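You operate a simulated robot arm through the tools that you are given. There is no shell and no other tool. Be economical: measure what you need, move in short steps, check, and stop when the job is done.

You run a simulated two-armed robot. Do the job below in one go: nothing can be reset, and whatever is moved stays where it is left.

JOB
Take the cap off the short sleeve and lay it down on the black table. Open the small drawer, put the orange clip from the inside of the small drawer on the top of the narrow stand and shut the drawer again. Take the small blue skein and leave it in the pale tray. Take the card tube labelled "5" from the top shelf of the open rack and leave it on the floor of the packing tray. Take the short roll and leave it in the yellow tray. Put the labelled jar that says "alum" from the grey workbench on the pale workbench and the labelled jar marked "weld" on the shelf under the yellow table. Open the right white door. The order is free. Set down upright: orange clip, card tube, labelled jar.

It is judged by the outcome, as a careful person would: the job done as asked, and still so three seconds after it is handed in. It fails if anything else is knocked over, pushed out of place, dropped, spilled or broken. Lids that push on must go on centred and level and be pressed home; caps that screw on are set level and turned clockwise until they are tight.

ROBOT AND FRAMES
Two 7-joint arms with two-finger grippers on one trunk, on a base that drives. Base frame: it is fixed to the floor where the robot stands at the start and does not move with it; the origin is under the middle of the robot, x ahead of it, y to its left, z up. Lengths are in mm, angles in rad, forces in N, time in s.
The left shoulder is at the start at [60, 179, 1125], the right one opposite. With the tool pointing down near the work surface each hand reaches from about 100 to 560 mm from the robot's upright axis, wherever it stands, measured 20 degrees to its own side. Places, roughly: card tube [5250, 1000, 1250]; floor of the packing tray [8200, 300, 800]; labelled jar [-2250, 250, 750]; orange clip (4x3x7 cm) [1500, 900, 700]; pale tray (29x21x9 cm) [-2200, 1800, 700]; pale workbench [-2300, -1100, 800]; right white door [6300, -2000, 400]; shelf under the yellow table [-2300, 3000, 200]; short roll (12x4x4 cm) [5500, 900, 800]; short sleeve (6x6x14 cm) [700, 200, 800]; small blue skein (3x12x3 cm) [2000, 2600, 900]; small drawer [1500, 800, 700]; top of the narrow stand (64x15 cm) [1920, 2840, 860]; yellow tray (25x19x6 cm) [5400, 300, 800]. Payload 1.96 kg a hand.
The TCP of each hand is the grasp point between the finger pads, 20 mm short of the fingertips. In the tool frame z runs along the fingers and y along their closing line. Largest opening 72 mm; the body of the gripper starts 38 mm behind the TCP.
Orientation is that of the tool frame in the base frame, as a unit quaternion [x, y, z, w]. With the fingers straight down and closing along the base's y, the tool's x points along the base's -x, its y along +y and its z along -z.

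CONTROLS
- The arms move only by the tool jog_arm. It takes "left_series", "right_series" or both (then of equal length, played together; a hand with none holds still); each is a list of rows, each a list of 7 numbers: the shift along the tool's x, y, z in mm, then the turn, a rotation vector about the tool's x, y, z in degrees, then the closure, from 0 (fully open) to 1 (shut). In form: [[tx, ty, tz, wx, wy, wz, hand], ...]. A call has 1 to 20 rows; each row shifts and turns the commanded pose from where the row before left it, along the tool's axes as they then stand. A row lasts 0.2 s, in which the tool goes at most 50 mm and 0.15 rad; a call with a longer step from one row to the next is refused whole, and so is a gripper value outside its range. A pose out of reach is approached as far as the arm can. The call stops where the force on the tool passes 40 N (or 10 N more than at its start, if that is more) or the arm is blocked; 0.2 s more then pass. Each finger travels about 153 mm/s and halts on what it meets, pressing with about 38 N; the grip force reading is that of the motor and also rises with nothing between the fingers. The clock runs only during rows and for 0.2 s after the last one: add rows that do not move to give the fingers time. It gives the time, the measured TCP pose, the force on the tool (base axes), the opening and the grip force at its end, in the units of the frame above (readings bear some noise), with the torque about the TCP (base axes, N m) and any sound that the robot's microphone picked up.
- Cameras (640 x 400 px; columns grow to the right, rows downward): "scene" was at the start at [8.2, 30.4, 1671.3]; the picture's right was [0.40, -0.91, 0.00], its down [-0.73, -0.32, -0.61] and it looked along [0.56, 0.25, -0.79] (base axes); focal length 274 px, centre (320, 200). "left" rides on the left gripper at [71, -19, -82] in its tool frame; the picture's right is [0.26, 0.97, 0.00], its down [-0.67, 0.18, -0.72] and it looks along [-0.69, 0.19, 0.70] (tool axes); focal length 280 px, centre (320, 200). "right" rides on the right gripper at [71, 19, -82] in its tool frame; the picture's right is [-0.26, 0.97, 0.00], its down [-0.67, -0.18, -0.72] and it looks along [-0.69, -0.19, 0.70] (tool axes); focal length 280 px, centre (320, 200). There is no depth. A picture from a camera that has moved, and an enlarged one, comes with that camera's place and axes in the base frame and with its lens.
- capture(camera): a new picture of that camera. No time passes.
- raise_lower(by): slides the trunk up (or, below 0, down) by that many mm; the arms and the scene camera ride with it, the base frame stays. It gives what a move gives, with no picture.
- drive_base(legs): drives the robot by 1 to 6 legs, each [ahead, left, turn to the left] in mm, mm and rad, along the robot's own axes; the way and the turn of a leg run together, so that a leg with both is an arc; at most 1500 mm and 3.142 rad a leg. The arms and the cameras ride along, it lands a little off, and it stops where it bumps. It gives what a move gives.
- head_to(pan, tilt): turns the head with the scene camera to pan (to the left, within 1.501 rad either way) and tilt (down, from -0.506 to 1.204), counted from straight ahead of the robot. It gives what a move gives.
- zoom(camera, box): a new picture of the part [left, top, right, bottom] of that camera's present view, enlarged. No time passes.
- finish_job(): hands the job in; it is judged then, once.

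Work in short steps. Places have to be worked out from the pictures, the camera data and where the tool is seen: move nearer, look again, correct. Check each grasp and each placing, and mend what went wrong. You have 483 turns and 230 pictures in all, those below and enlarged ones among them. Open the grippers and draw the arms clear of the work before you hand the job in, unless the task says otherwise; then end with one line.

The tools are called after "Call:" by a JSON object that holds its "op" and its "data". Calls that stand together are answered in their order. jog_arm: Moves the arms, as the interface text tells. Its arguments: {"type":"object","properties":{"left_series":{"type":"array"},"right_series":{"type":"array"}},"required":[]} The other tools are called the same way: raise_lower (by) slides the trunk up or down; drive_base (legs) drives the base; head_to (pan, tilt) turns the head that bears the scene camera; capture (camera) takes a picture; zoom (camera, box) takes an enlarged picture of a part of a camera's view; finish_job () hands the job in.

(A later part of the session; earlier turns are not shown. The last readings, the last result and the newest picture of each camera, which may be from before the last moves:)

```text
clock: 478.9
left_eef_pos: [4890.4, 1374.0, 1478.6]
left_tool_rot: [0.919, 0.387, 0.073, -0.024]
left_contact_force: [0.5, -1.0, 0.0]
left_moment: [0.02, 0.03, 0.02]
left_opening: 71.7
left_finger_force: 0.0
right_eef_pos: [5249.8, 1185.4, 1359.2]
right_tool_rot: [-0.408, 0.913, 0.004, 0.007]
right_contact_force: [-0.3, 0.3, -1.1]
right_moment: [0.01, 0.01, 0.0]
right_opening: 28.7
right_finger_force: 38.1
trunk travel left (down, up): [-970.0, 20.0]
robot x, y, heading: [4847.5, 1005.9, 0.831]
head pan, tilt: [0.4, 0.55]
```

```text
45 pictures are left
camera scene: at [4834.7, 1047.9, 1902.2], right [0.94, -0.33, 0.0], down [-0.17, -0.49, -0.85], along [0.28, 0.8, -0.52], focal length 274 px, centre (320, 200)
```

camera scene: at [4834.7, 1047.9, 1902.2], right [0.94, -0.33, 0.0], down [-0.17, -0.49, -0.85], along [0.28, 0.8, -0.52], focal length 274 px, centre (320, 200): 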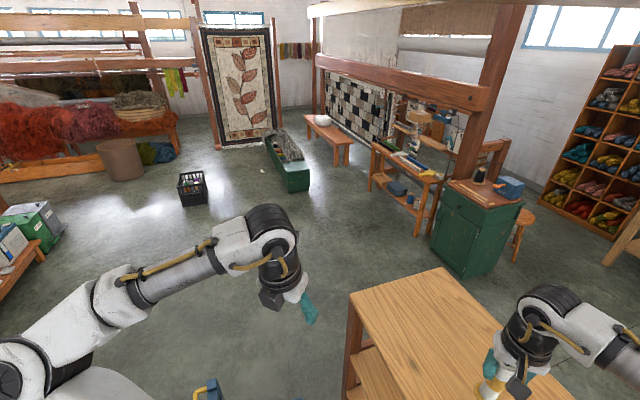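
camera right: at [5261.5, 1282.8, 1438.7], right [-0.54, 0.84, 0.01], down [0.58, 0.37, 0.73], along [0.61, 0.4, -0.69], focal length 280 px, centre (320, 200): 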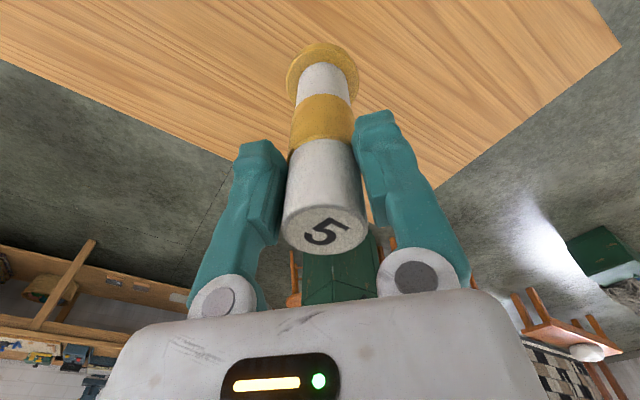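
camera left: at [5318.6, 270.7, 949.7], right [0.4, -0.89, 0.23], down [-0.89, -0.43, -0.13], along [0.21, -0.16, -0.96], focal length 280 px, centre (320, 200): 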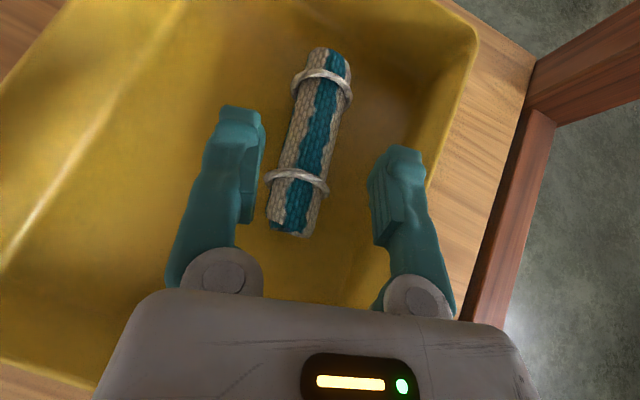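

The rotated base is boxed in, so I first turn back to face the rack and then reverse out.

Call:
{"op": "drive_base", "data": {"legs": [[0, 0, -0.83]]}}

Call:
{"op": "drive_base", "data": {"legs": [[-450, 0, 0]]}}

Call:
{"op": "head_to", "data": {"pan": -0.2, "tilt": 0.75}}

Call:
{"op": "capture", "data": {"camera": "scene"}}

```text
clock: 481.4
left_eef_pos: [5148.8, 1217.5, 1477.1]
left_tool_rot: [0.997, -0.021, 0.076, 0.008]
left_contact_force: [0.2, -0.7, -0.1]
left_moment: [-0.04, 0.0, -0.04]
left_opening: 72.1
left_finger_force: 0.0
right_eef_pos: [5246.4, 824.9, 1358.9]
right_tool_rot: [0.0, 1.0, 0.001, 0.008]
right_contact_force: [-0.5, -0.1, -1.0]
right_moment: [0.02, -0.01, -0.02]
right_opening: 28.0
right_finger_force: 38.2
trunk travel left (down, up): [-970.0, 20.0]
robot x, y, heading: [4848.4, 1008.9, -0.013]
head pan, tilt: [0.4, 0.55]
```

```text
clock: 484.1
left_eef_pos: [4710.1, 1219.4, 1477.6]
left_tool_rot: [0.996, -0.034, 0.076, 0.009]
left_contact_force: [0.6, 0.1, 0.3]
left_moment: [-0.01, 0.0, -0.03]
left_opening: 71.9
left_finger_force: 0.0
right_eef_pos: [4798.9, 824.9, 1357.8]
right_tool_rot: [0.013, 1.0, 0.0, 0.007]
right_contact_force: [0.4, -1.8, -0.5]
right_moment: [-0.01, 0.0, 0.04]
right_opening: 28.0
right_finger_force: 38.1
trunk travel left (down, up): [-970.0, 20.0]
robot x, y, heading: [4398.9, 1020.6, -0.034]
head pan, tilt: [0.4, 0.55]
```

```text
clock: 485.1
left_eef_pos: [4708.6, 1220.3, 1478.3]
left_tool_rot: [0.996, -0.033, 0.077, 0.009]
left_contact_force: [-0.2, 1.0, -0.7]
left_moment: [0.02, 0.05, 0.01]
left_opening: 71.9
left_finger_force: 0.0
right_eef_pos: [4796.9, 825.3, 1357.3]
right_tool_rot: [0.012, 1.0, 0.0, 0.008]
right_contact_force: [0.1, -0.7, -0.5]
right_moment: [0.0, 0.02, 0.05]
right_opening: 27.4
right_finger_force: 38.1
trunk travel left (down, up): [-970.0, 20.0]
robot x, y, heading: [4400.6, 1015.2, -0.029]
head pan, tilt: [-0.201, 0.75]
```

```text
44 pictures are left
camera scene: at [4420.7, 1000.6, 1884.9], right [-0.23, -0.97, 0.0], down [-0.66, 0.16, -0.73], along [0.71, -0.17, -0.68], focal length 274 px, centre (320, 200)
```

scene: 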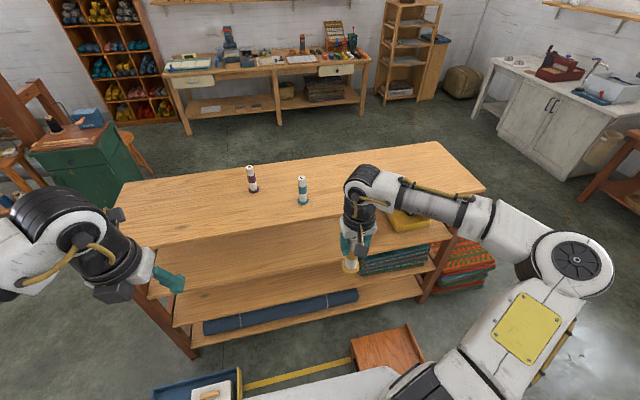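

I'm free, with the tubes and rack undisturbed. I drive south round the rack and then east toward the packing bench.

Call:
{"op": "drive_base", "data": {"legs": [[0, -1000, 0.03], [0, -850, 0], [1500, 0, 0], [1200, 0, 0]]}}

Call:
{"op": "head_to", "data": {"pan": 0.45, "tilt": 0.5}}

Call:
{"op": "capture", "data": {"camera": "scene"}}

Call:
{"op": "head_to", "data": {"pan": -1.2, "tilt": 0.6}}

Call:
{"op": "capture", "data": {"camera": "scene"}}

```text
clock: 486.9
left_eef_pos: [4695.7, 1091.9, 1477.0]
left_tool_rot: [0.997, -0.019, 0.076, 0.007]
left_contact_force: [-0.3, -1.2, 0.3]
left_moment: [0.05, 0.03, 0.02]
left_opening: 71.9
left_finger_force: 0.0
right_eef_pos: [4797.2, 699.2, 1356.7]
right_tool_rot: [-0.003, 1.0, 0.003, 0.007]
right_contact_force: [-0.6, -0.4, -0.6]
right_moment: [0.05, 0.0, 0.03]
right_opening: 27.1
right_finger_force: 37.7
trunk travel left (down, up): [-970.0, 20.0]
robot x, y, heading: [4389.6, 883.6, -0.006]
head pan, tilt: [-0.201, 0.75]
stopped in leg 1: the robot was blocked; the commanded pose is now the measured one
```

```text
clock: 488.0
left_eef_pos: [4692.2, 1095.5, 1477.0]
left_tool_rot: [0.997, -0.018, 0.076, 0.009]
left_contact_force: [-0.8, -0.1, 0.5]
left_moment: [-0.01, 0.01, 0.01]
left_opening: 72.0
left_finger_force: 0.0
right_eef_pos: [4792.7, 705.2, 1358.7]
right_tool_rot: [-0.004, 1.0, 0.001, 0.007]
right_contact_force: [0.6, 0.2, -0.9]
right_moment: [-0.02, 0.02, 0.01]
right_opening: 27.3
right_finger_force: 38.1
trunk travel left (down, up): [-970.0, 20.0]
robot x, y, heading: [4389.3, 883.5, -0.007]
head pan, tilt: [0.45, 0.499]
```

```text
43 pictures are left
camera scene: at [4412.2, 925.1, 1906.7], right [0.43, -0.9, 0.0], down [-0.43, -0.21, -0.88], along [0.79, 0.38, -0.48], focal length 274 px, centre (320, 200)
```

scene: 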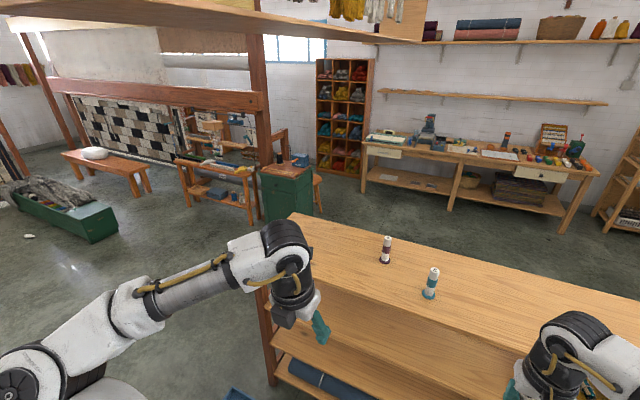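

```text
clock: 489.7
left_eef_pos: [4692.5, 1094.5, 1477.2]
left_tool_rot: [0.997, -0.018, 0.076, 0.009]
left_contact_force: [1.2, 0.2, -0.6]
left_moment: [-0.03, -0.01, 0.02]
left_opening: 72.0
left_finger_force: 0.0
right_eef_pos: [4792.5, 702.1, 1358.9]
right_tool_rot: [-0.004, 1.0, 0.001, 0.008]
right_contact_force: [-0.2, 0.4, -0.9]
right_moment: [0.03, 0.01, 0.0]
right_opening: 27.3
right_finger_force: 37.8
trunk travel left (down, up): [-970.0, 20.0]
robot x, y, heading: [4389.5, 882.3, -0.003]
head pan, tilt: [-1.201, 0.6]
```

```text
42 pictures are left
camera scene: at [4362.2, 800.8, 1897.7], right [-0.93, -0.36, 0.0], down [-0.2, 0.53, -0.83], along [0.3, -0.77, -0.56], focal length 274 px, centre (320, 200)
```

scene: 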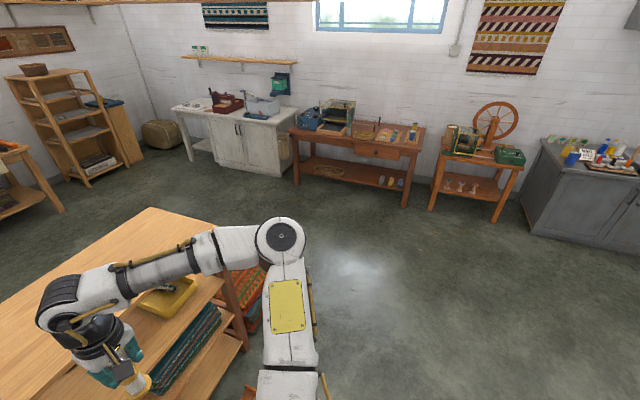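

The base only touched the box's corner as I slid sideways. I reverse further before going round.

Call:
{"op": "drive_base", "data": {"legs": [[-150, 0, 0], [0, -900, 0], [0, -880, 0], [1500, 0, 0], [1500, 0, 0], [250, 0, 0]]}}

Call:
{"op": "head_to", "data": {"pan": 0.6, "tilt": 0.55}}

Call:
{"op": "capture", "data": {"camera": "scene"}}

```text
clock: 515.3
left_eef_pos: [7777.2, -637.3, 1477.6]
left_tool_rot: [0.997, 0.015, 0.079, 0.005]
left_contact_force: [0.3, -0.2, -0.4]
left_moment: [0.01, -0.02, -0.01]
left_opening: 71.8
left_finger_force: 0.0
right_eef_pos: [7902.7, -1021.7, 1358.8]
right_tool_rot: [-0.036, 0.999, 0.001, 0.009]
right_contact_force: [0.1, -1.0, 0.6]
right_moment: [0.01, -0.05, -0.02]
right_opening: 0.2
right_finger_force: 29.6
trunk travel left (down, up): [-970.0, 20.0]
robot x, y, heading: [7492.9, -866.7, 0.06]
head pan, tilt: [-1.201, 0.6]
```

```text
clock: 517.1
left_eef_pos: [7780.4, -637.7, 1477.8]
left_tool_rot: [0.997, 0.014, 0.077, 0.006]
left_contact_force: [0.4, 1.7, 0.4]
left_moment: [0.01, 0.0, -0.03]
left_opening: 72.1
left_finger_force: 0.0
right_eef_pos: [7907.1, -1022.6, 1356.9]
right_tool_rot: [-0.036, 0.999, 0.001, 0.007]
right_contact_force: [-0.3, -0.2, -0.2]
right_moment: [-0.02, 0.03, 0.0]
right_opening: 0.0
right_finger_force: 29.2
trunk travel left (down, up): [-970.0, 20.0]
robot x, y, heading: [7492.5, -863.7, 0.064]
head pan, tilt: [0.6, 0.55]
```

```text
41 pictures are left
camera scene: at [7502.7, -816.5, 1902.3], right [0.61, -0.79, 0.0], down [-0.41, -0.32, -0.85], along [0.67, 0.52, -0.52], focal length 274 px, centre (320, 200)
```

scene: 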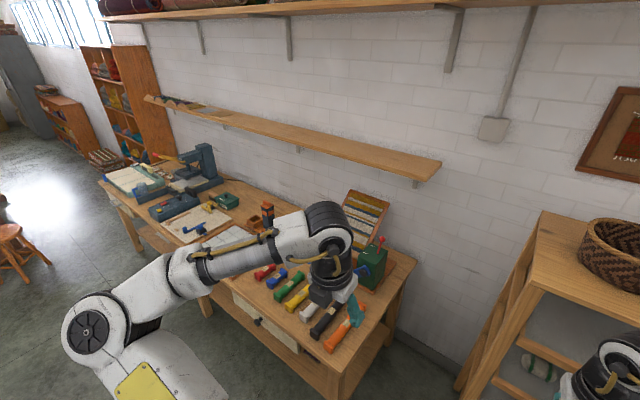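

The right gripper is empty: the tube slipped out on the way. I turn round and look along the path for it.

Call:
{"op": "drive_base", "data": {"legs": [[0, 0, 1.55], [0, 0, 1.55]]}}

Call:
{"op": "head_to", "data": {"pan": 0, "tilt": 0.5}}

Call:
{"op": "capture", "data": {"camera": "scene"}}

```text
clock: 525.0
left_eef_pos: [7191.9, -1084.4, 1478.1]
left_tool_rot: [0.013, 0.997, 0.008, -0.076]
left_contact_force: [-0.6, 0.0, 0.5]
left_moment: [0.0, -0.01, 0.01]
left_opening: 72.1
left_finger_force: 0.1
right_eef_pos: [7087.3, -692.8, 1357.5]
right_tool_rot: [1.0, 0.008, -0.007, 0.001]
right_contact_force: [0.1, 1.4, 1.0]
right_moment: [-0.02, 0.03, -0.02]
right_opening: 0.1
right_finger_force: 29.4
trunk travel left (down, up): [-970.0, 20.0]
robot x, y, heading: [7496.5, -870.9, -3.133]
head pan, tilt: [0.6, 0.55]
```

```text
clock: 526.0
left_eef_pos: [7193.0, -1084.2, 1479.0]
left_tool_rot: [0.014, 0.997, 0.008, -0.076]
left_contact_force: [0.5, -0.4, -0.6]
left_moment: [0.02, 0.02, -0.01]
left_opening: 72.1
left_finger_force: 0.0
right_eef_pos: [7087.4, -691.9, 1357.5]
right_tool_rot: [1.0, 0.009, -0.007, 0.001]
right_contact_force: [-1.0, 0.5, -0.3]
right_moment: [0.01, -0.02, 0.02]
right_opening: 0.0
right_finger_force: 29.6
trunk travel left (down, up): [-970.0, 20.0]
robot x, y, heading: [7492.6, -868.3, -3.14]
head pan, tilt: [0.0, 0.499]
```

```text
40 pictures are left
camera scene: at [7461.6, -869.3, 1906.9], right [-0.01, 1.0, 0.0], down [0.48, 0.0, -0.88], along [-0.88, -0.01, -0.48], focal length 274 px, centre (320, 200)
```

scene: 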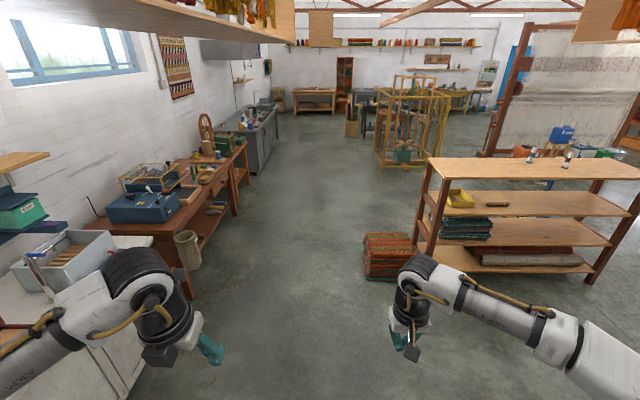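

Call:
{"op": "zoom", "data": {"camera": "scene", "box": [220, 120, 400, 232]}}

Call:
{"op": "zoom", "data": {"camera": "scene", "box": [200, 220, 480, 395]}}

```text
3.56 times, centred on (310, 176) of scene
camera zoom: at [7461.6, -869.3, 1906.9], right [-0.01, 1.0, 0.0], down [0.48, 0.0, -0.88], along [-0.88, -0.01, -0.48], focal length 975 px, centre (356, 285)
```

zoom: 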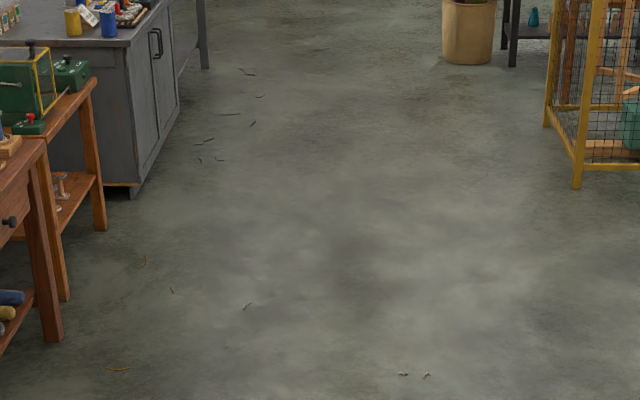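

```text
2.29 times, centred on (340, 308) of scene
camera zoom: at [7461.6, -869.3, 1906.9], right [-0.01, 1.0, 0.0], down [0.48, 0.0, -0.88], along [-0.88, -0.01, -0.48], focal length 627 px, centre (274, -46)
```

zoom: 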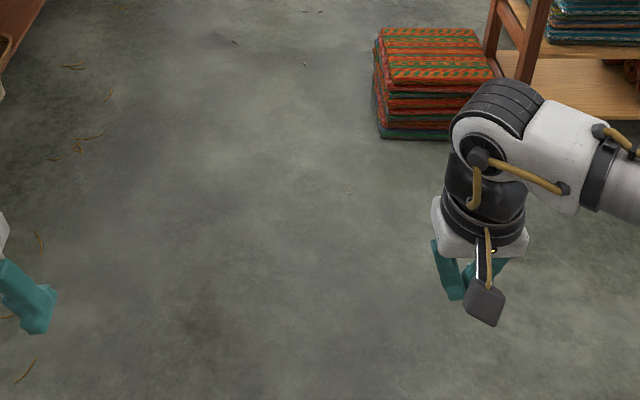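

No tube is visible on this stretch of floor. I drive back west to see the floor in front of the rack.

Call:
{"op": "drive_base", "data": {"legs": [[1500, 0, 0], [500, 0, 0]]}}

Call:
{"op": "head_to", "data": {"pan": -0.5, "tilt": 0.55}}

Call:
{"op": "capture", "data": {"camera": "scene"}}

```text
clock: 527.6
left_eef_pos: [7133.2, -1081.2, 1478.2]
left_tool_rot: [0.015, 0.997, 0.007, -0.078]
left_contact_force: [0.2, 0.2, 0.8]
left_moment: [-0.01, 0.02, 0.01]
left_opening: 72.0
left_finger_force: 0.0
right_eef_pos: [7028.2, -688.8, 1359.7]
right_tool_rot: [1.0, 0.006, -0.009, 0.002]
right_contact_force: [0.4, 0.3, 0.4]
right_moment: [-0.05, 0.01, 0.02]
right_opening: 0.1
right_finger_force: 29.7
trunk travel left (down, up): [-970.0, 20.0]
robot x, y, heading: [7432.2, -867.7, -3.143]
head pan, tilt: [0.0, 0.499]
stopped in leg 1: the robot was blocked; the commanded pose is now the measured one
```

```text
clock: 528.5
left_eef_pos: [7126.9, -1082.2, 1477.8]
left_tool_rot: [0.016, 0.997, 0.008, -0.075]
left_contact_force: [-0.8, -0.1, -0.6]
left_moment: [-0.02, 0.03, 0.02]
left_opening: 72.0
left_finger_force: 0.0
right_eef_pos: [7025.3, -690.0, 1357.8]
right_tool_rot: [1.0, 0.006, -0.006, 0.0]
right_contact_force: [0.3, 0.2, -0.5]
right_moment: [-0.01, -0.01, -0.03]
right_opening: 0.0
right_finger_force: 30.0
trunk travel left (down, up): [-970.0, 20.0]
robot x, y, heading: [7429.3, -867.4, -3.148]
head pan, tilt: [-0.499, 0.55]
```

```text
37 pictures are left
camera scene: at [7408.6, -825.7, 1902.3], right [0.48, 0.88, 0.0], down [0.46, -0.25, -0.85], along [-0.75, 0.41, -0.52], focal length 274 px, centre (320, 200)
```

scene: 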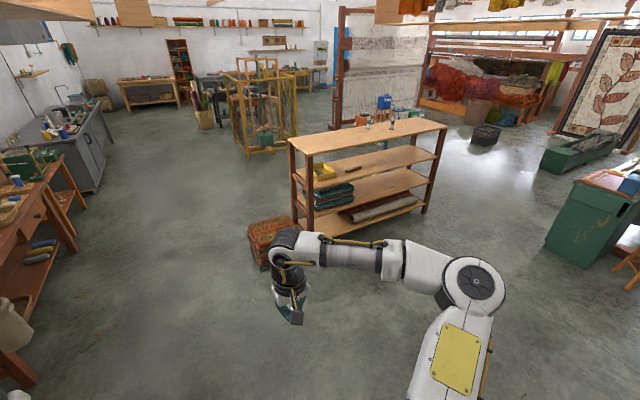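

The base was blocked right away, so the tube may lie just in front of it. I look straight down.

Call:
{"op": "head_to", "data": {"pan": 0, "tilt": 1.2}}

Call:
{"op": "capture", "data": {"camera": "scene"}}

Call:
{"op": "capture", "data": {"camera": "left"}}

```text
clock: 529.5
left_eef_pos: [7128.1, -1082.2, 1477.5]
left_tool_rot: [0.016, 0.997, 0.008, -0.076]
left_contact_force: [0.2, -0.3, 1.1]
left_moment: [0.01, -0.02, -0.01]
left_opening: 72.0
left_finger_force: 0.2
right_eef_pos: [7024.4, -689.7, 1359.3]
right_tool_rot: [1.0, 0.006, -0.007, 0.001]
right_contact_force: [0.1, 0.3, -0.3]
right_moment: [-0.02, -0.04, 0.03]
right_opening: 0.1
right_finger_force: 29.4
trunk travel left (down, up): [-970.0, 20.0]
robot x, y, heading: [7428.5, -866.1, -3.135]
head pan, tilt: [0.0, 1.201]
```

```text
36 pictures are left
camera scene: at [7432.3, -867.8, 1853.2], right [0.0, 1.0, 0.0], down [0.93, 0.0, -0.36], along [-0.36, 0.0, -0.93], focal length 274 px, centre (320, 200)
```

scene: 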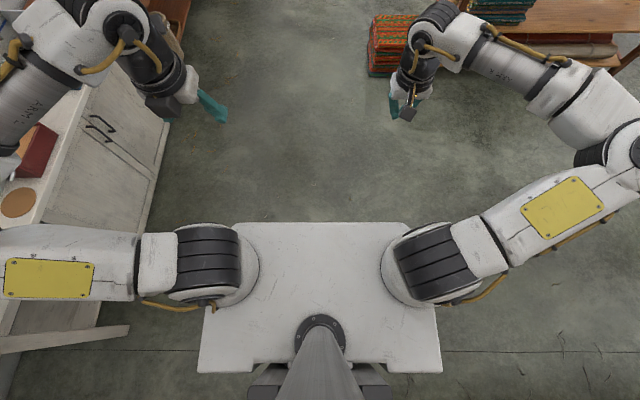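

```text
35 pictures are left
camera left: at [7068.9, -1099.3, 1567.3], right [-0.23, 0.97, 0.05], down [0.78, 0.15, 0.61], along [0.58, 0.18, -0.79], focal length 280 px, centre (320, 200)
```

left: 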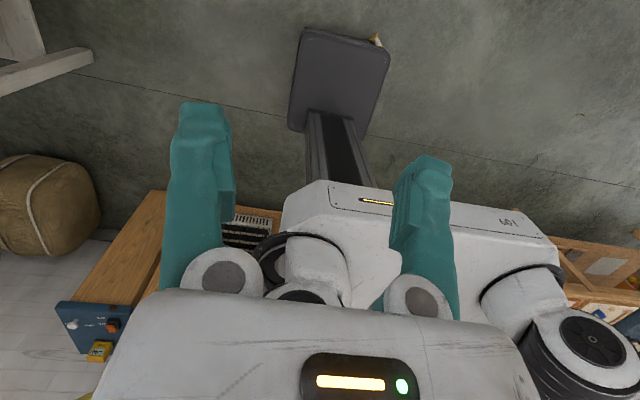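

The left hand's camera shows the tube lying on the floor at the base's front corner, about [7193, -708]. I back away from it and look closer.

Call:
{"op": "drive_base", "data": {"legs": [[-260, 0, 0]]}}

Call:
{"op": "head_to", "data": {"pan": -0.3, "tilt": 1.0}}

Call:
{"op": "capture", "data": {"camera": "scene"}}

```text
clock: 531.4
left_eef_pos: [7385.4, -1082.3, 1476.8]
left_tool_rot: [0.015, 0.997, 0.009, -0.075]
left_contact_force: [-0.6, -0.8, -0.9]
left_moment: [0.0, 0.01, -0.03]
left_opening: 72.0
left_finger_force: 0.0
right_eef_pos: [7281.0, -690.3, 1356.8]
right_tool_rot: [1.0, 0.008, -0.006, 0.001]
right_contact_force: [-0.5, -0.4, -0.4]
right_moment: [-0.03, -0.03, 0.01]
right_opening: 0.0
right_finger_force: 29.3
trunk travel left (down, up): [-970.0, 20.0]
robot x, y, heading: [7686.6, -869.8, -3.135]
head pan, tilt: [0.0, 1.201]
```

```text
clock: 532.2
left_eef_pos: [7388.6, -1081.1, 1477.1]
left_tool_rot: [0.015, 0.997, 0.009, -0.076]
left_contact_force: [0.4, 0.7, -0.1]
left_moment: [-0.02, 0.0, 0.0]
left_opening: 72.0
left_finger_force: 0.0
right_eef_pos: [7284.7, -690.7, 1358.6]
right_tool_rot: [1.0, 0.008, -0.007, 0.0]
right_contact_force: [1.3, -0.9, 0.0]
right_moment: [0.02, 0.0, 0.02]
right_opening: 0.0
right_finger_force: 29.4
trunk travel left (down, up): [-970.0, 20.0]
robot x, y, heading: [7687.7, -865.5, -3.14]
head pan, tilt: [-0.3, 1.0]
```

```text
34 pictures are left
camera scene: at [7682.3, -846.0, 1865.7], right [0.29, 0.96, 0.0], down [0.81, -0.24, -0.54], along [-0.52, 0.16, -0.84], focal length 274 px, centre (320, 200)
```

scene: 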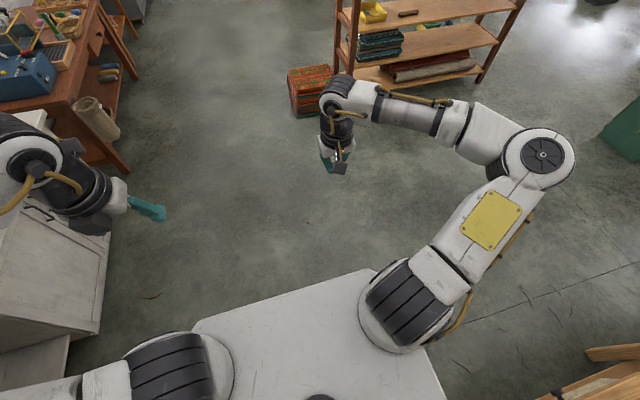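

Call:
{"op": "drive_base", "data": {"legs": [[-220, 0, 0]]}}

Call:
{"op": "capture", "data": {"camera": "scene"}}

Call:
{"op": "capture", "data": {"camera": "left"}}

```text
clock: 533.9
left_eef_pos: [7598.5, -1079.3, 1475.7]
left_tool_rot: [0.015, 0.997, 0.009, -0.075]
left_contact_force: [-0.5, 0.2, 0.3]
left_moment: [-0.03, -0.03, 0.0]
left_opening: 72.0
left_finger_force: 0.1
right_eef_pos: [7495.7, -687.7, 1356.3]
right_tool_rot: [1.0, 0.006, -0.006, 0.001]
right_contact_force: [0.3, 1.0, 0.3]
right_moment: [0.04, -0.01, -0.02]
right_opening: 0.4
right_finger_force: 29.7
trunk travel left (down, up): [-970.0, 20.0]
robot x, y, heading: [7903.4, -864.3, -3.141]
head pan, tilt: [-0.3, 1.0]
```

```text
33 pictures are left
camera scene: at [7890.8, -845.1, 1865.7], right [0.29, 0.96, 0.0], down [0.81, -0.25, -0.54], along [-0.51, 0.16, -0.84], focal length 274 px, centre (320, 200)
```

scene: 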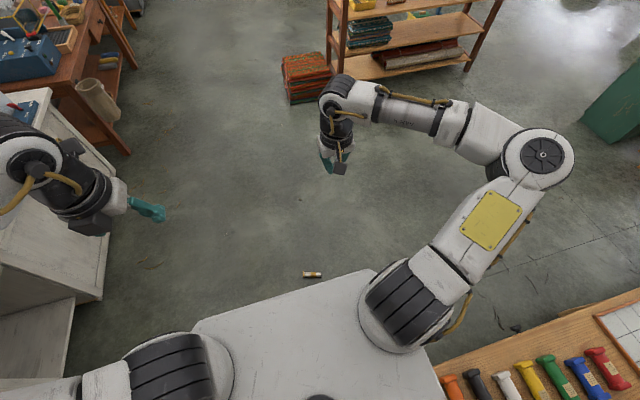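

```text
32 pictures are left
camera left: at [7538.9, -1097.4, 1566.1], right [-0.23, 0.97, 0.05], down [0.78, 0.15, 0.61], along [0.58, 0.18, -0.79], focal length 280 px, centre (320, 200)
```

left: 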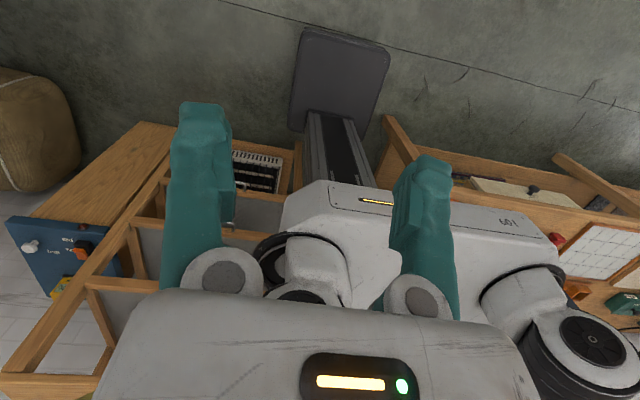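

The tube is visible on the floor at about [7335, -726]. I zoom in to see which end its foot is.

Call:
{"op": "zoom", "data": {"camera": "scene", "box": [285, 255, 345, 292]}}

```text
10.67 times, centred on (315, 274) of scene
camera zoom: at [7890.8, -845.1, 1865.7], right [0.29, 0.96, 0.0], down [0.81, -0.25, -0.54], along [-0.51, 0.16, -0.84], focal length 2925 px, centre (373, -584)
```

zoom: 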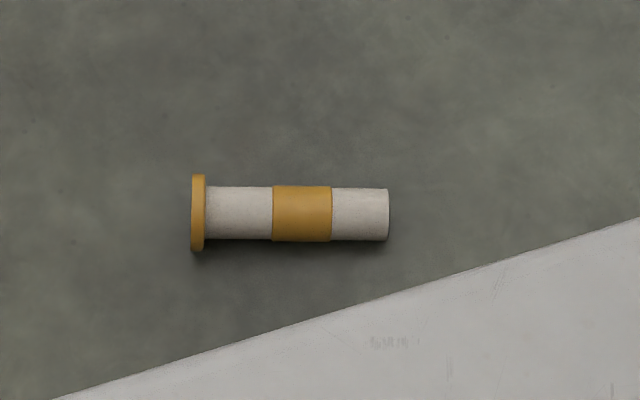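

The foot is at [7315, -784] and the top at [7352, -664]. I'll take it with the left hand (camera side up), approaching from the south along the tube's axis, so that pitching the hand forward stands it upright.

Call:
{"op": "drive_base", "data": {"legs": [[403, 436, 0], [0, 0, -1.87], [21, 229, 0]]}}

Call:
{"op": "raise_lower", "data": {"by": -390}}

Call:
{"op": "raise_lower", "data": {"by": -390}}

Call:
{"op": "jog_arm", "data": {"left_series": [[0, 0, 0, 0, -4.3, 0, 0.2], [0, 0, 0, 0, -4.3, 0, 0.2]]}}

Call:
{"op": "head_to", "data": {"pan": 0.1, "tilt": 0.9}}

Call:
{"op": "capture", "data": {"camera": "scene"}}

```text
clock: 543.0
left_eef_pos: [7165.1, -874.9, 1478.7]
left_tool_rot: [0.8, 0.595, 0.064, -0.041]
left_contact_force: [-0.7, -1.1, -0.8]
left_moment: [0.0, 0.03, -0.01]
left_opening: 71.9
left_finger_force: 0.0
right_eef_pos: [7570.5, -875.3, 1358.2]
right_tool_rot: [-0.615, 0.788, 0.006, 0.005]
right_contact_force: [0.0, -0.7, -1.4]
right_moment: [0.01, 0.03, -0.02]
right_opening: 0.0
right_finger_force: 29.9
trunk travel left (down, up): [-970.0, 20.0]
robot x, y, heading: [7292.9, -1221.3, 1.319]
head pan, tilt: [-0.3, 1.0]
```

```text
clock: 546.7
left_eef_pos: [7163.1, -874.5, 1087.5]
left_tool_rot: [0.8, 0.595, 0.066, -0.04]
left_contact_force: [-0.5, -1.1, 1.0]
left_moment: [-0.02, -0.02, -0.02]
left_opening: 72.2
left_finger_force: 0.0
right_eef_pos: [7566.5, -875.0, 967.8]
right_tool_rot: [-0.616, 0.788, 0.005, 0.005]
right_contact_force: [-0.5, 0.0, -0.5]
right_moment: [-0.01, 0.03, 0.0]
right_opening: 0.0
right_finger_force: 29.8
trunk travel left (down, up): [-580.0, 410.0]
robot x, y, heading: [7294.7, -1215.9, 1.318]
head pan, tilt: [-0.3, 1.0]
```

```text
clock: 550.5
left_eef_pos: [7163.0, -873.8, 696.8]
left_tool_rot: [0.8, 0.596, 0.066, -0.041]
left_contact_force: [0.0, 0.6, 0.1]
left_moment: [-0.01, 0.02, 0.02]
left_opening: 71.8
left_finger_force: 0.0
right_eef_pos: [7567.8, -873.7, 577.1]
right_tool_rot: [-0.615, 0.788, 0.006, 0.005]
right_contact_force: [0.1, -1.2, -0.2]
right_moment: [0.0, -0.01, 0.01]
right_opening: 0.3
right_finger_force: 29.4
trunk travel left (down, up): [-190.0, 800.0]
robot x, y, heading: [7289.8, -1219.5, 1.311]
head pan, tilt: [-0.3, 1.0]
```

```text
clock: 551.0
left_eef_pos: [7163.2, -873.8, 697.6]
left_tool_rot: [0.803, 0.596, 0.005, 0.006]
left_contact_force: [-0.4, 0.4, -0.5]
left_moment: [-0.01, 0.02, -0.01]
left_opening: 57.4
left_finger_force: 0.1
right_eef_pos: [7566.9, -873.6, 578.6]
right_tool_rot: [-0.615, 0.788, 0.005, 0.005]
right_contact_force: [-0.1, 0.6, -0.4]
right_moment: [0.03, 0.01, 0.02]
right_opening: 0.0
right_finger_force: 30.0
trunk travel left (down, up): [-190.0, 800.0]
robot x, y, heading: [7293.1, -1218.3, 1.318]
head pan, tilt: [-0.3, 1.0]
```

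```text
clock: 551.9
left_eef_pos: [7162.7, -875.0, 697.0]
left_tool_rot: [0.802, 0.597, 0.005, 0.004]
left_contact_force: [0.1, 0.0, -0.1]
left_moment: [0.0, -0.01, -0.01]
left_opening: 57.7
left_finger_force: 0.0
right_eef_pos: [7568.0, -873.9, 578.2]
right_tool_rot: [-0.615, 0.788, 0.006, 0.005]
right_contact_force: [0.0, -0.1, 0.0]
right_moment: [0.0, 0.01, -0.01]
right_opening: 0.0
right_finger_force: 29.6
trunk travel left (down, up): [-190.0, 800.0]
robot x, y, heading: [7288.9, -1217.3, 1.315]
head pan, tilt: [0.099, 0.901]
```

```text
30 pictures are left
camera scene: at [7288.7, -1202.2, 1092.9], right [0.99, -0.16, 0.0], down [-0.12, -0.77, -0.62], along [0.1, 0.61, -0.78], focal length 274 px, centre (320, 200)
```

scene: 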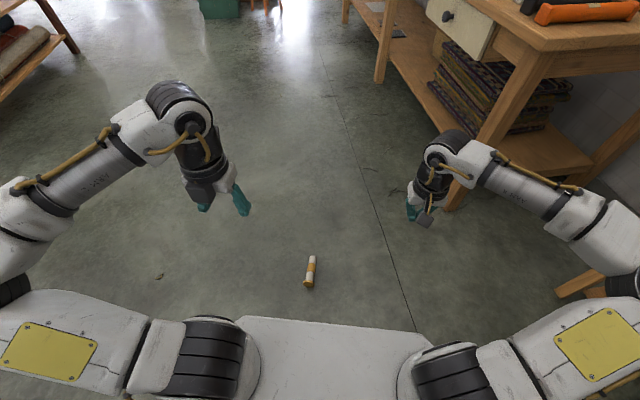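

The tube's axis matches the left hand's heading. I move above it, lower the trunk fully, and descend.

Call:
{"op": "jog_arm", "data": {"left_series": [[39, 23.2, 0, 0, 0, 0, 0.2], [39, 23.2, 0, 0, 0, 0, 0.2], [39, 23.2, 0, 0, 0, 0, 0.2], [39, 23.2, 0, 0, 0, 0, 0.2], [39, 23.2, 0, 0, 0, 0, 0.2]]}}

Call:
{"op": "raise_lower", "data": {"by": -185}}

Call:
{"op": "jog_arm", "data": {"left_series": [[0, 0, 45, 0, 0, 0, 0.2], [0, 0, 45, 0, 0, 0, 0.2], [0, 0, 45, 0, 0, 0, 0.2], [0, 0, 45, 0, 0, 0, 0.2], [0, 0, 45, 0, 0, 0, 0.2], [0, 0, 45, 0, 0, 0, 0.2], [0, 0, 45, 0, 0, 0, 0.2], [0, 0, 45, 0, 0, 0, 0.2]]}}

Call:
{"op": "capture", "data": {"camera": "left"}}

```text
clock: 553.1
left_eef_pos: [7331.7, -718.1, 697.5]
left_tool_rot: [0.802, 0.597, 0.005, 0.003]
left_contact_force: [0.6, 0.1, 0.8]
left_moment: [-0.01, -0.01, 0.01]
left_opening: 57.5
left_finger_force: 0.0
right_eef_pos: [7567.1, -873.9, 577.3]
right_tool_rot: [-0.615, 0.788, 0.005, 0.005]
right_contact_force: [0.3, -0.1, -0.3]
right_moment: [0.01, 0.01, 0.03]
right_opening: 0.0
right_finger_force: 29.8
trunk travel left (down, up): [-190.0, 800.0]
robot x, y, heading: [7288.2, -1220.9, 1.315]
head pan, tilt: [0.099, 0.901]
```

```text
clock: 555.2
left_eef_pos: [7330.6, -719.4, 513.7]
left_tool_rot: [0.802, 0.598, 0.005, 0.005]
left_contact_force: [0.6, -0.2, -0.1]
left_moment: [0.01, 0.02, 0.02]
left_opening: 57.7
left_finger_force: 0.0
right_eef_pos: [7567.4, -873.4, 393.3]
right_tool_rot: [-0.614, 0.789, 0.005, 0.005]
right_contact_force: [-0.4, -0.2, 0.1]
right_moment: [0.02, 0.03, 0.02]
right_opening: 0.0
right_finger_force: 29.5
trunk travel left (down, up): [-5.0, 985.0]
robot x, y, heading: [7294.3, -1216.4, 1.313]
head pan, tilt: [0.099, 0.901]
```

```text
clock: 557.0
left_eef_pos: [7333.4, -713.0, 150.8]
left_tool_rot: [0.802, 0.597, 0.005, 0.003]
left_contact_force: [0.5, 0.3, 0.8]
left_moment: [0.02, 0.02, -0.01]
left_opening: 57.8
left_finger_force: 0.1
right_eef_pos: [7567.1, -874.7, 393.1]
right_tool_rot: [-0.614, 0.789, 0.005, 0.005]
right_contact_force: [1.0, -0.3, 0.8]
right_moment: [0.03, 0.02, 0.02]
right_opening: 0.0
right_finger_force: 29.1
trunk travel left (down, up): [-5.0, 985.0]
robot x, y, heading: [7292.8, -1222.5, 1.314]
head pan, tilt: [0.099, 0.901]
```

```text
29 pictures are left
camera left: at [7333.7, -640.1, 231.3], right [1.0, -0.03, 0.01], down [-0.03, -0.7, 0.72], along [-0.01, -0.72, -0.7], focal length 280 px, centre (320, 200)
```

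left: 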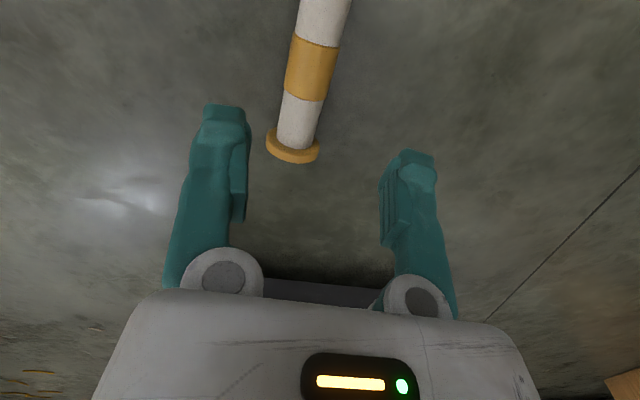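

The tube is well aligned. I descend to the floor, grip it on its band and lift.

Call:
{"op": "jog_arm", "data": {"left_series": [[-8, -2.2, 40, 0, 0, 0, 0.2], [0, 0, 45, 0, 0, 0, 0.2], [0, 0, 30, 0, 0, 0, 0.2], [0, 0, 5, 0, 0, 0, 0.2], [0, 0, 4, 0, 0, 0, 0.2], [0, 0, 0, 0, 0, 0, 0.6], [0, 0, 0, 0, 0, 0, 1], [0, 0, 0, 0, 0, 0, 1], [0, 0, 0, 0, 0, 0, 1]]}}

Call:
{"op": "jog_arm", "data": {"left_series": [[0, 0, -20, 0, 0, 0, 1], [0, 0, -45, 0, 0, 0, 1], [0, 0, -45, 0, 0, 0, 1], [0, 0, -45, 0, 0, 0, 1]]}}

Call:
{"op": "capture", "data": {"camera": "left"}}

```text
clock: 559.0
left_eef_pos: [7331.6, -724.8, 29.5]
left_tool_rot: [0.803, 0.597, 0.004, 0.006]
left_contact_force: [1.0, 0.2, -0.4]
left_moment: [0.04, 0.03, -0.01]
left_opening: 30.2
left_finger_force: 38.2
right_eef_pos: [7566.6, -874.1, 392.7]
right_tool_rot: [-0.615, 0.788, 0.005, 0.005]
right_contact_force: [0.4, -0.5, 0.5]
right_moment: [0.0, 0.02, 0.01]
right_opening: 0.0
right_finger_force: 30.0
trunk travel left (down, up): [-5.0, 985.0]
robot x, y, heading: [7291.8, -1215.6, 1.315]
head pan, tilt: [0.099, 0.901]
```

```text
clock: 560.0
left_eef_pos: [7329.3, -723.4, 185.0]
left_tool_rot: [0.802, 0.597, 0.004, 0.004]
left_contact_force: [0.2, 0.8, -1.1]
left_moment: [-0.01, 0.0, 0.0]
left_opening: 30.1
left_finger_force: 37.8
right_eef_pos: [7566.9, -873.3, 391.3]
right_tool_rot: [-0.615, 0.789, 0.005, 0.005]
right_contact_force: [0.2, 0.3, -0.4]
right_moment: [-0.03, -0.01, -0.01]
right_opening: 0.0
right_finger_force: 30.0
trunk travel left (down, up): [-5.0, 985.0]
robot x, y, heading: [7294.7, -1218.4, 1.317]
head pan, tilt: [0.099, 0.901]
```

```text
28 pictures are left
camera left: at [7329.7, -649.3, 264.8], right [1.0, -0.03, 0.01], down [-0.03, -0.7, 0.72], along [-0.01, -0.72, -0.7], focal length 280 px, centre (320, 200)
```

left: 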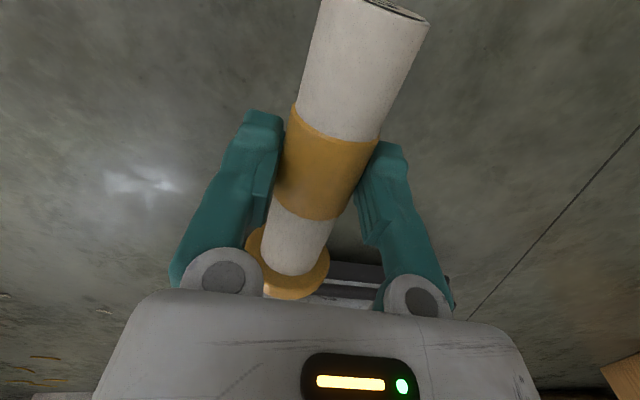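

The tube is firmly held on its band, 65 mm above its foot. I raise the trunk and pitch the hand level so the tube stands upright, then drive toward the packing bench.

Call:
{"op": "raise_lower", "data": {"by": 370}}

Call:
{"op": "jog_arm", "data": {"left_series": [[0, 0, 0, 0, 8.2, 0, 1], [0, 0, 0, 0, 8.2, 0, 1], [0, 0, 0, 0, 8.2, 0, 1], [0, 0, 0, 0, 8.2, 0, 1], [0, 0, 0, 0, 8.2, 0, 1], [0, 0, 0, 0, 8.2, 0, 1], [0, 0, 0, 0, 8.2, 0, 1], [0, 0, 0, 0, 8.2, 0, 1], [0, 0, 0, 0, 8.2, 0, 1], [0, 0, 0, 0, 8.2, 0, 1], [0, 0, 0, 0, 8, 0, 1]]}}

Call:
{"op": "drive_base", "data": {"legs": [[733, 192, 0], [733, 192, 0], [0, 0, -1.315]]}}

Call:
{"op": "head_to", "data": {"pan": 0.0, "tilt": 0.4}}

Call:
{"op": "capture", "data": {"camera": "scene"}}

```text
clock: 563.5
left_eef_pos: [7330.3, -722.6, 554.5]
left_tool_rot: [0.802, 0.597, 0.005, 0.005]
left_contact_force: [-0.9, 0.3, 0.1]
left_moment: [0.01, -0.03, -0.02]
left_opening: 29.7
left_finger_force: 38.3
right_eef_pos: [7567.3, -874.3, 763.1]
right_tool_rot: [-0.615, 0.788, 0.005, 0.005]
right_contact_force: [0.2, -0.2, 1.3]
right_moment: [0.01, 0.02, -0.03]
right_opening: 0.1
right_finger_force: 28.9
trunk travel left (down, up): [-375.0, 615.0]
robot x, y, heading: [7294.4, -1219.8, 1.312]
head pan, tilt: [0.099, 0.901]
```

```text
clock: 565.9
left_eef_pos: [7329.8, -723.2, 554.9]
left_tool_rot: [0.563, 0.425, 0.571, -0.42]
left_contact_force: [-0.5, -0.9, -0.5]
left_moment: [0.01, -0.04, -0.01]
left_opening: 29.7
left_finger_force: 38.1
right_eef_pos: [7566.8, -873.6, 762.9]
right_tool_rot: [-0.615, 0.788, 0.005, 0.005]
right_contact_force: [-0.6, -0.4, 0.0]
right_moment: [0.04, -0.03, -0.02]
right_opening: 0.1
right_finger_force: 29.8
trunk travel left (down, up): [-375.0, 615.0]
robot x, y, heading: [7291.1, -1216.8, 1.316]
head pan, tilt: [0.099, 0.901]
```

```text
clock: 577.0
left_eef_pos: [7763.3, 382.7, 555.3]
left_tool_rot: [0.706, -0.005, 0.708, 0.015]
left_contact_force: [0.1, -0.1, -0.9]
left_moment: [0.01, -0.01, -0.04]
left_opening: 29.5
left_finger_force: 38.0
right_eef_pos: [7678.1, 114.9, 763.1]
right_tool_rot: [-0.01, 1.0, 0.001, 0.007]
right_contact_force: [-0.5, 0.6, -0.1]
right_moment: [0.02, 0.0, 0.0]
right_opening: 0.0
right_finger_force: 29.9
trunk travel left (down, up): [-375.0, 615.0]
robot x, y, heading: [7272.3, 288.0, 0.008]
head pan, tilt: [0.099, 0.901]
```

```text
clock: 577.9
left_eef_pos: [7763.5, 385.1, 554.4]
left_tool_rot: [0.706, -0.003, 0.708, 0.014]
left_contact_force: [-0.9, 0.0, -0.8]
left_moment: [0.02, 0.0, -0.01]
left_opening: 29.3
left_finger_force: 38.5
right_eef_pos: [7679.8, 113.5, 762.2]
right_tool_rot: [-0.009, 1.0, 0.001, 0.007]
right_contact_force: [-0.1, -0.6, 0.8]
right_moment: [-0.01, -0.02, 0.01]
right_opening: 0.0
right_finger_force: 29.9
trunk travel left (down, up): [-375.0, 615.0]
robot x, y, heading: [7271.7, 287.3, 0.009]
head pan, tilt: [0.0, 0.4]
```

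```text
27 pictures are left
camera scene: at [7306.9, 290.7, 1320.9], right [0.01, -1.0, 0.0], down [-0.39, 0.0, -0.92], along [0.92, 0.01, -0.39], focal length 274 px, centre (320, 200)
```

scene: 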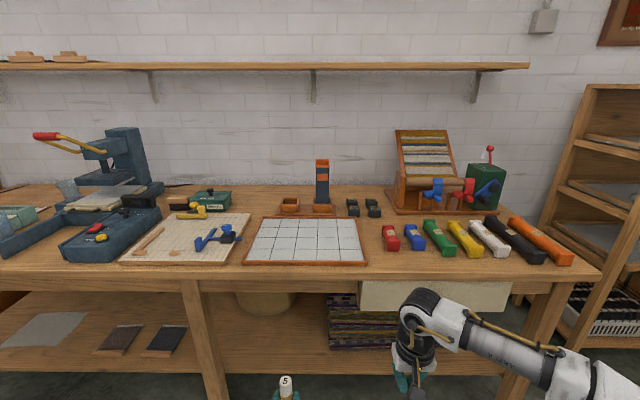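

The packing tray is the flat grid-floored tray at about x 8030–8350, y 160–520, z≈800. I raise the trunk and drive the upright tube over it.

Call:
{"op": "raise_lower", "data": {"by": 355}}

Call:
{"op": "drive_base", "data": {"legs": [[388, -38, 0]]}}

Call:
{"op": "head_to", "data": {"pan": 0.15, "tilt": 0.8}}

Call:
{"op": "capture", "data": {"camera": "scene"}}

Call:
{"op": "capture", "data": {"camera": "left"}}

```text
clock: 581.3
left_eef_pos: [7763.5, 383.7, 910.7]
left_tool_rot: [0.706, -0.005, 0.708, 0.015]
left_contact_force: [0.4, 0.5, 0.4]
left_moment: [-0.03, 0.04, 0.0]
left_opening: 29.4
left_finger_force: 37.9
right_eef_pos: [7679.0, 114.4, 1117.3]
right_tool_rot: [-0.009, 1.0, 0.001, 0.007]
right_contact_force: [-0.2, 0.3, 0.3]
right_moment: [-0.02, 0.0, -0.02]
right_opening: 0.0
right_finger_force: 29.9
trunk travel left (down, up): [-730.0, 260.0]
robot x, y, heading: [7276.4, 294.6, 0.011]
head pan, tilt: [0.0, 0.4]
```

```text
clock: 583.8
left_eef_pos: [8161.2, 337.1, 909.4]
left_tool_rot: [0.706, -0.01, 0.708, 0.02]
left_contact_force: [-0.6, -0.1, -0.6]
left_moment: [-0.02, -0.01, -0.01]
left_opening: 29.1
left_finger_force: 37.7
right_eef_pos: [8074.4, 70.6, 1118.2]
right_tool_rot: [-0.002, 1.0, 0.001, 0.007]
right_contact_force: [-0.4, 0.3, 0.8]
right_moment: [-0.01, 0.03, 0.02]
right_opening: 0.0
right_finger_force: 29.7
trunk travel left (down, up): [-730.0, 260.0]
robot x, y, heading: [7669.5, 251.2, -0.008]
head pan, tilt: [0.0, 0.4]
```

```text
clock: 584.7
left_eef_pos: [8160.7, 338.3, 908.1]
left_tool_rot: [0.706, -0.011, 0.708, 0.02]
left_contact_force: [-0.4, 0.3, -0.6]
left_moment: [0.02, -0.02, 0.01]
left_opening: 29.0
left_finger_force: 38.4
right_eef_pos: [8073.5, 69.9, 1117.5]
right_tool_rot: [-0.001, 1.0, 0.001, 0.007]
right_contact_force: [0.6, -0.1, -1.0]
right_moment: [-0.01, 0.0, -0.02]
right_opening: 0.0
right_finger_force: 29.4
trunk travel left (down, up): [-730.0, 260.0]
robot x, y, heading: [7669.9, 250.3, -0.009]
head pan, tilt: [0.15, 0.799]
```

```text
26 pictures are left
camera scene: at [7690.9, 263.7, 1640.9], right [0.14, -0.99, 0.0], down [-0.71, -0.1, -0.7], along [0.69, 0.1, -0.72], focal length 274 px, centre (320, 200)
```

scene: 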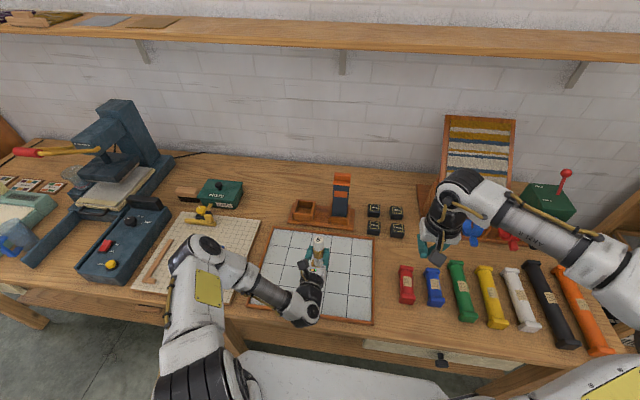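

```text
25 pictures are left
camera left: at [8079.3, 362.3, 978.5], right [-0.04, -0.96, 0.27], down [-0.72, -0.16, -0.67], along [0.69, -0.23, -0.69], focal length 280 px, centre (320, 200)
```

left: 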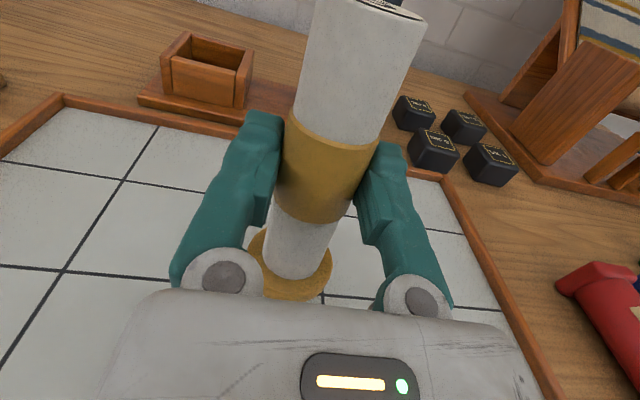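

The tube is upright over the tray floor. I lower by the trunk, then in small arm steps until contact.

Call:
{"op": "raise_lower", "data": {"by": -28}}

Call:
{"op": "jog_arm", "data": {"left_series": [[-2, 0, 0, 0, 0, 0, 1], [-2, 0, 0, 0, 0, 0, 1], [-2, 0, 0, 0, 0, 0, 1], [-2, 0, 0, 0, 0, 0, 1], [-2, 0, 0, 0, 0, 0, 1], [-2, 0, 0, 0, 0, 0, 1], [-2, 0, 0, 0, 0, 0, 1], [-2, 0, 0, 0, 0, 0, 1], [-2, 0, 0, 0, 0, 0, 1], [-2, 0, 0, 0, 0, 0, 1], [-2, 0, 0, 0, 0, 0, 1], [-2, 0, 0, 0, 0, 0, 1]]}}

```text
clock: 585.4
left_eef_pos: [8161.5, 339.3, 881.9]
left_tool_rot: [0.706, -0.01, 0.708, 0.02]
left_contact_force: [0.2, 1.2, 0.1]
left_moment: [0.01, 0.03, 0.01]
left_opening: 29.1
left_finger_force: 37.9
right_eef_pos: [8073.3, 69.1, 1089.3]
right_tool_rot: [-0.002, 1.0, 0.001, 0.008]
right_contact_force: [-0.1, 1.0, 0.1]
right_moment: [-0.01, -0.03, -0.02]
right_opening: 0.2
right_finger_force: 29.2
trunk travel left (down, up): [-702.0, 288.0]
robot x, y, heading: [7670.7, 254.3, -0.004]
head pan, tilt: [0.15, 0.799]
```

```text
clock: 587.4
left_eef_pos: [8160.2, 336.7, 867.3]
left_tool_rot: [0.703, -0.009, 0.711, 0.02]
left_contact_force: [-0.6, 0.6, 14.2]
left_moment: [0.1, 0.3, 0.04]
left_opening: 26.3
left_finger_force: 38.6
right_eef_pos: [8072.3, 69.7, 1089.9]
right_tool_rot: [-0.002, 1.0, 0.001, 0.007]
right_contact_force: [1.3, 0.4, 0.2]
right_moment: [-0.02, 0.0, 0.0]
right_opening: 0.3
right_finger_force: 29.7
trunk travel left (down, up): [-702.0, 288.0]
robot x, y, heading: [7671.7, 249.3, -0.006]
head pan, tilt: [0.15, 0.799]
stopped in row 9 (left hand): the force on the tool passed its limit at 40 N (the readings are from after the stop); the commanded pose is now the measured one
```

The foot is on the tray floor. I release slowly and check before withdrawing.

Call:
{"op": "jog_arm", "data": {"left_series": [[0.7, 0, 0, 0, 0, 0, 0.75], [0, 0, 0, 0, 0, 0, 0.6], [0, 0, 0, 0, 0, 0, 0.4], [0, 0, 0, 0, 0, 0, 0.2], [0, 0, 0, 0, 0, 0, 0.1]]}}

Call:
{"op": "capture", "data": {"camera": "left"}}

```text
clock: 588.5
left_eef_pos: [8162.2, 337.0, 866.9]
left_tool_rot: [0.704, -0.009, 0.71, 0.02]
left_contact_force: [-0.3, 0.3, 0.1]
left_moment: [0.01, 0.0, 0.01]
left_opening: 64.9
left_finger_force: 0.0
right_eef_pos: [8073.5, 70.1, 1090.2]
right_tool_rot: [-0.002, 1.0, 0.001, 0.007]
right_contact_force: [-0.3, -0.2, 0.1]
right_moment: [-0.02, -0.01, 0.02]
right_opening: 0.0
right_finger_force: 29.3
trunk travel left (down, up): [-702.0, 288.0]
robot x, y, heading: [7671.1, 251.7, -0.005]
head pan, tilt: [0.15, 0.799]
```

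```text
24 pictures are left
camera left: at [8080.0, 362.1, 934.7], right [-0.04, -0.96, 0.28], down [-0.72, -0.16, -0.68], along [0.69, -0.23, -0.68], focal length 280 px, centre (320, 200)
```

left: 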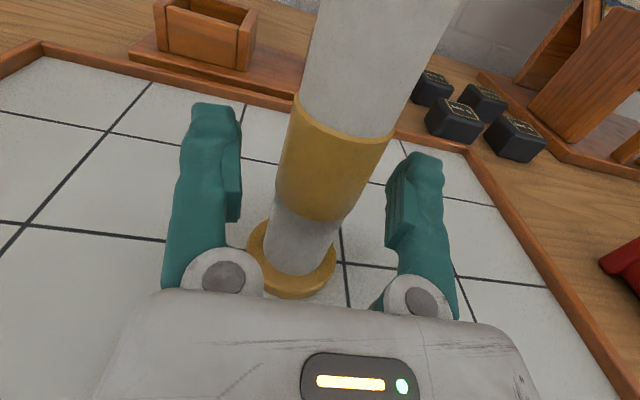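

The tube stands free. I withdraw straight back and check.

Call:
{"op": "jog_arm", "data": {"left_series": [[0, 0, -15, 0, 0, 0, 0], [0, 0, -30, 0, 0, 0, 0], [0, 0, -40, 0, 0, 0, 0]]}}

Call:
{"op": "drive_base", "data": {"legs": [[-330, 0, 0]]}}

Call:
{"op": "zoom", "data": {"camera": "scene", "box": [220, 60, 480, 230]}}

```text
clock: 589.4
left_eef_pos: [8076.1, 342.5, 866.7]
left_tool_rot: [0.704, -0.009, 0.71, 0.02]
left_contact_force: [-0.3, 0.4, -0.6]
left_moment: [-0.01, 0.04, -0.03]
left_opening: 72.1
left_finger_force: 0.1
right_eef_pos: [8073.8, 69.5, 1089.9]
right_tool_rot: [-0.002, 1.0, 0.001, 0.008]
right_contact_force: [-0.7, -0.4, -0.6]
right_moment: [0.03, 0.0, -0.01]
right_opening: 0.2
right_finger_force: 29.8
trunk travel left (down, up): [-702.0, 288.0]
robot x, y, heading: [7669.8, 251.2, -0.009]
head pan, tilt: [0.15, 0.799]
```

```text
clock: 591.5
left_eef_pos: [7743.9, 344.0, 864.6]
left_tool_rot: [0.705, -0.011, 0.709, 0.02]
left_contact_force: [-0.2, 0.0, -0.5]
left_moment: [0.01, -0.01, -0.02]
left_opening: 71.7
left_finger_force: 0.0
right_eef_pos: [7741.2, 72.7, 1089.6]
right_tool_rot: [-0.003, 1.0, 0.001, 0.008]
right_contact_force: [-0.6, -0.6, 0.5]
right_moment: [-0.01, 0.01, -0.03]
right_opening: 0.0
right_finger_force: 29.5
trunk travel left (down, up): [-702.0, 288.0]
robot x, y, heading: [7337.4, 253.8, -0.004]
head pan, tilt: [0.15, 0.799]
```

```text
2.35 times, centred on (350, 145) of scene
camera zoom: at [7358.1, 265.8, 1612.9], right [0.14, -0.99, 0.0], down [-0.71, -0.1, -0.7], along [0.69, 0.1, -0.72], focal length 645 px, centre (249, 329)
```

zoom: 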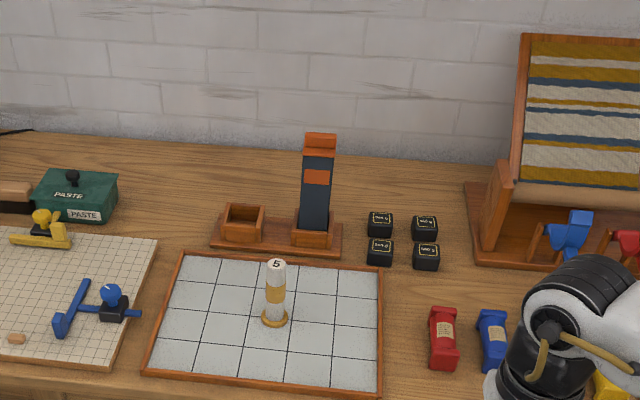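

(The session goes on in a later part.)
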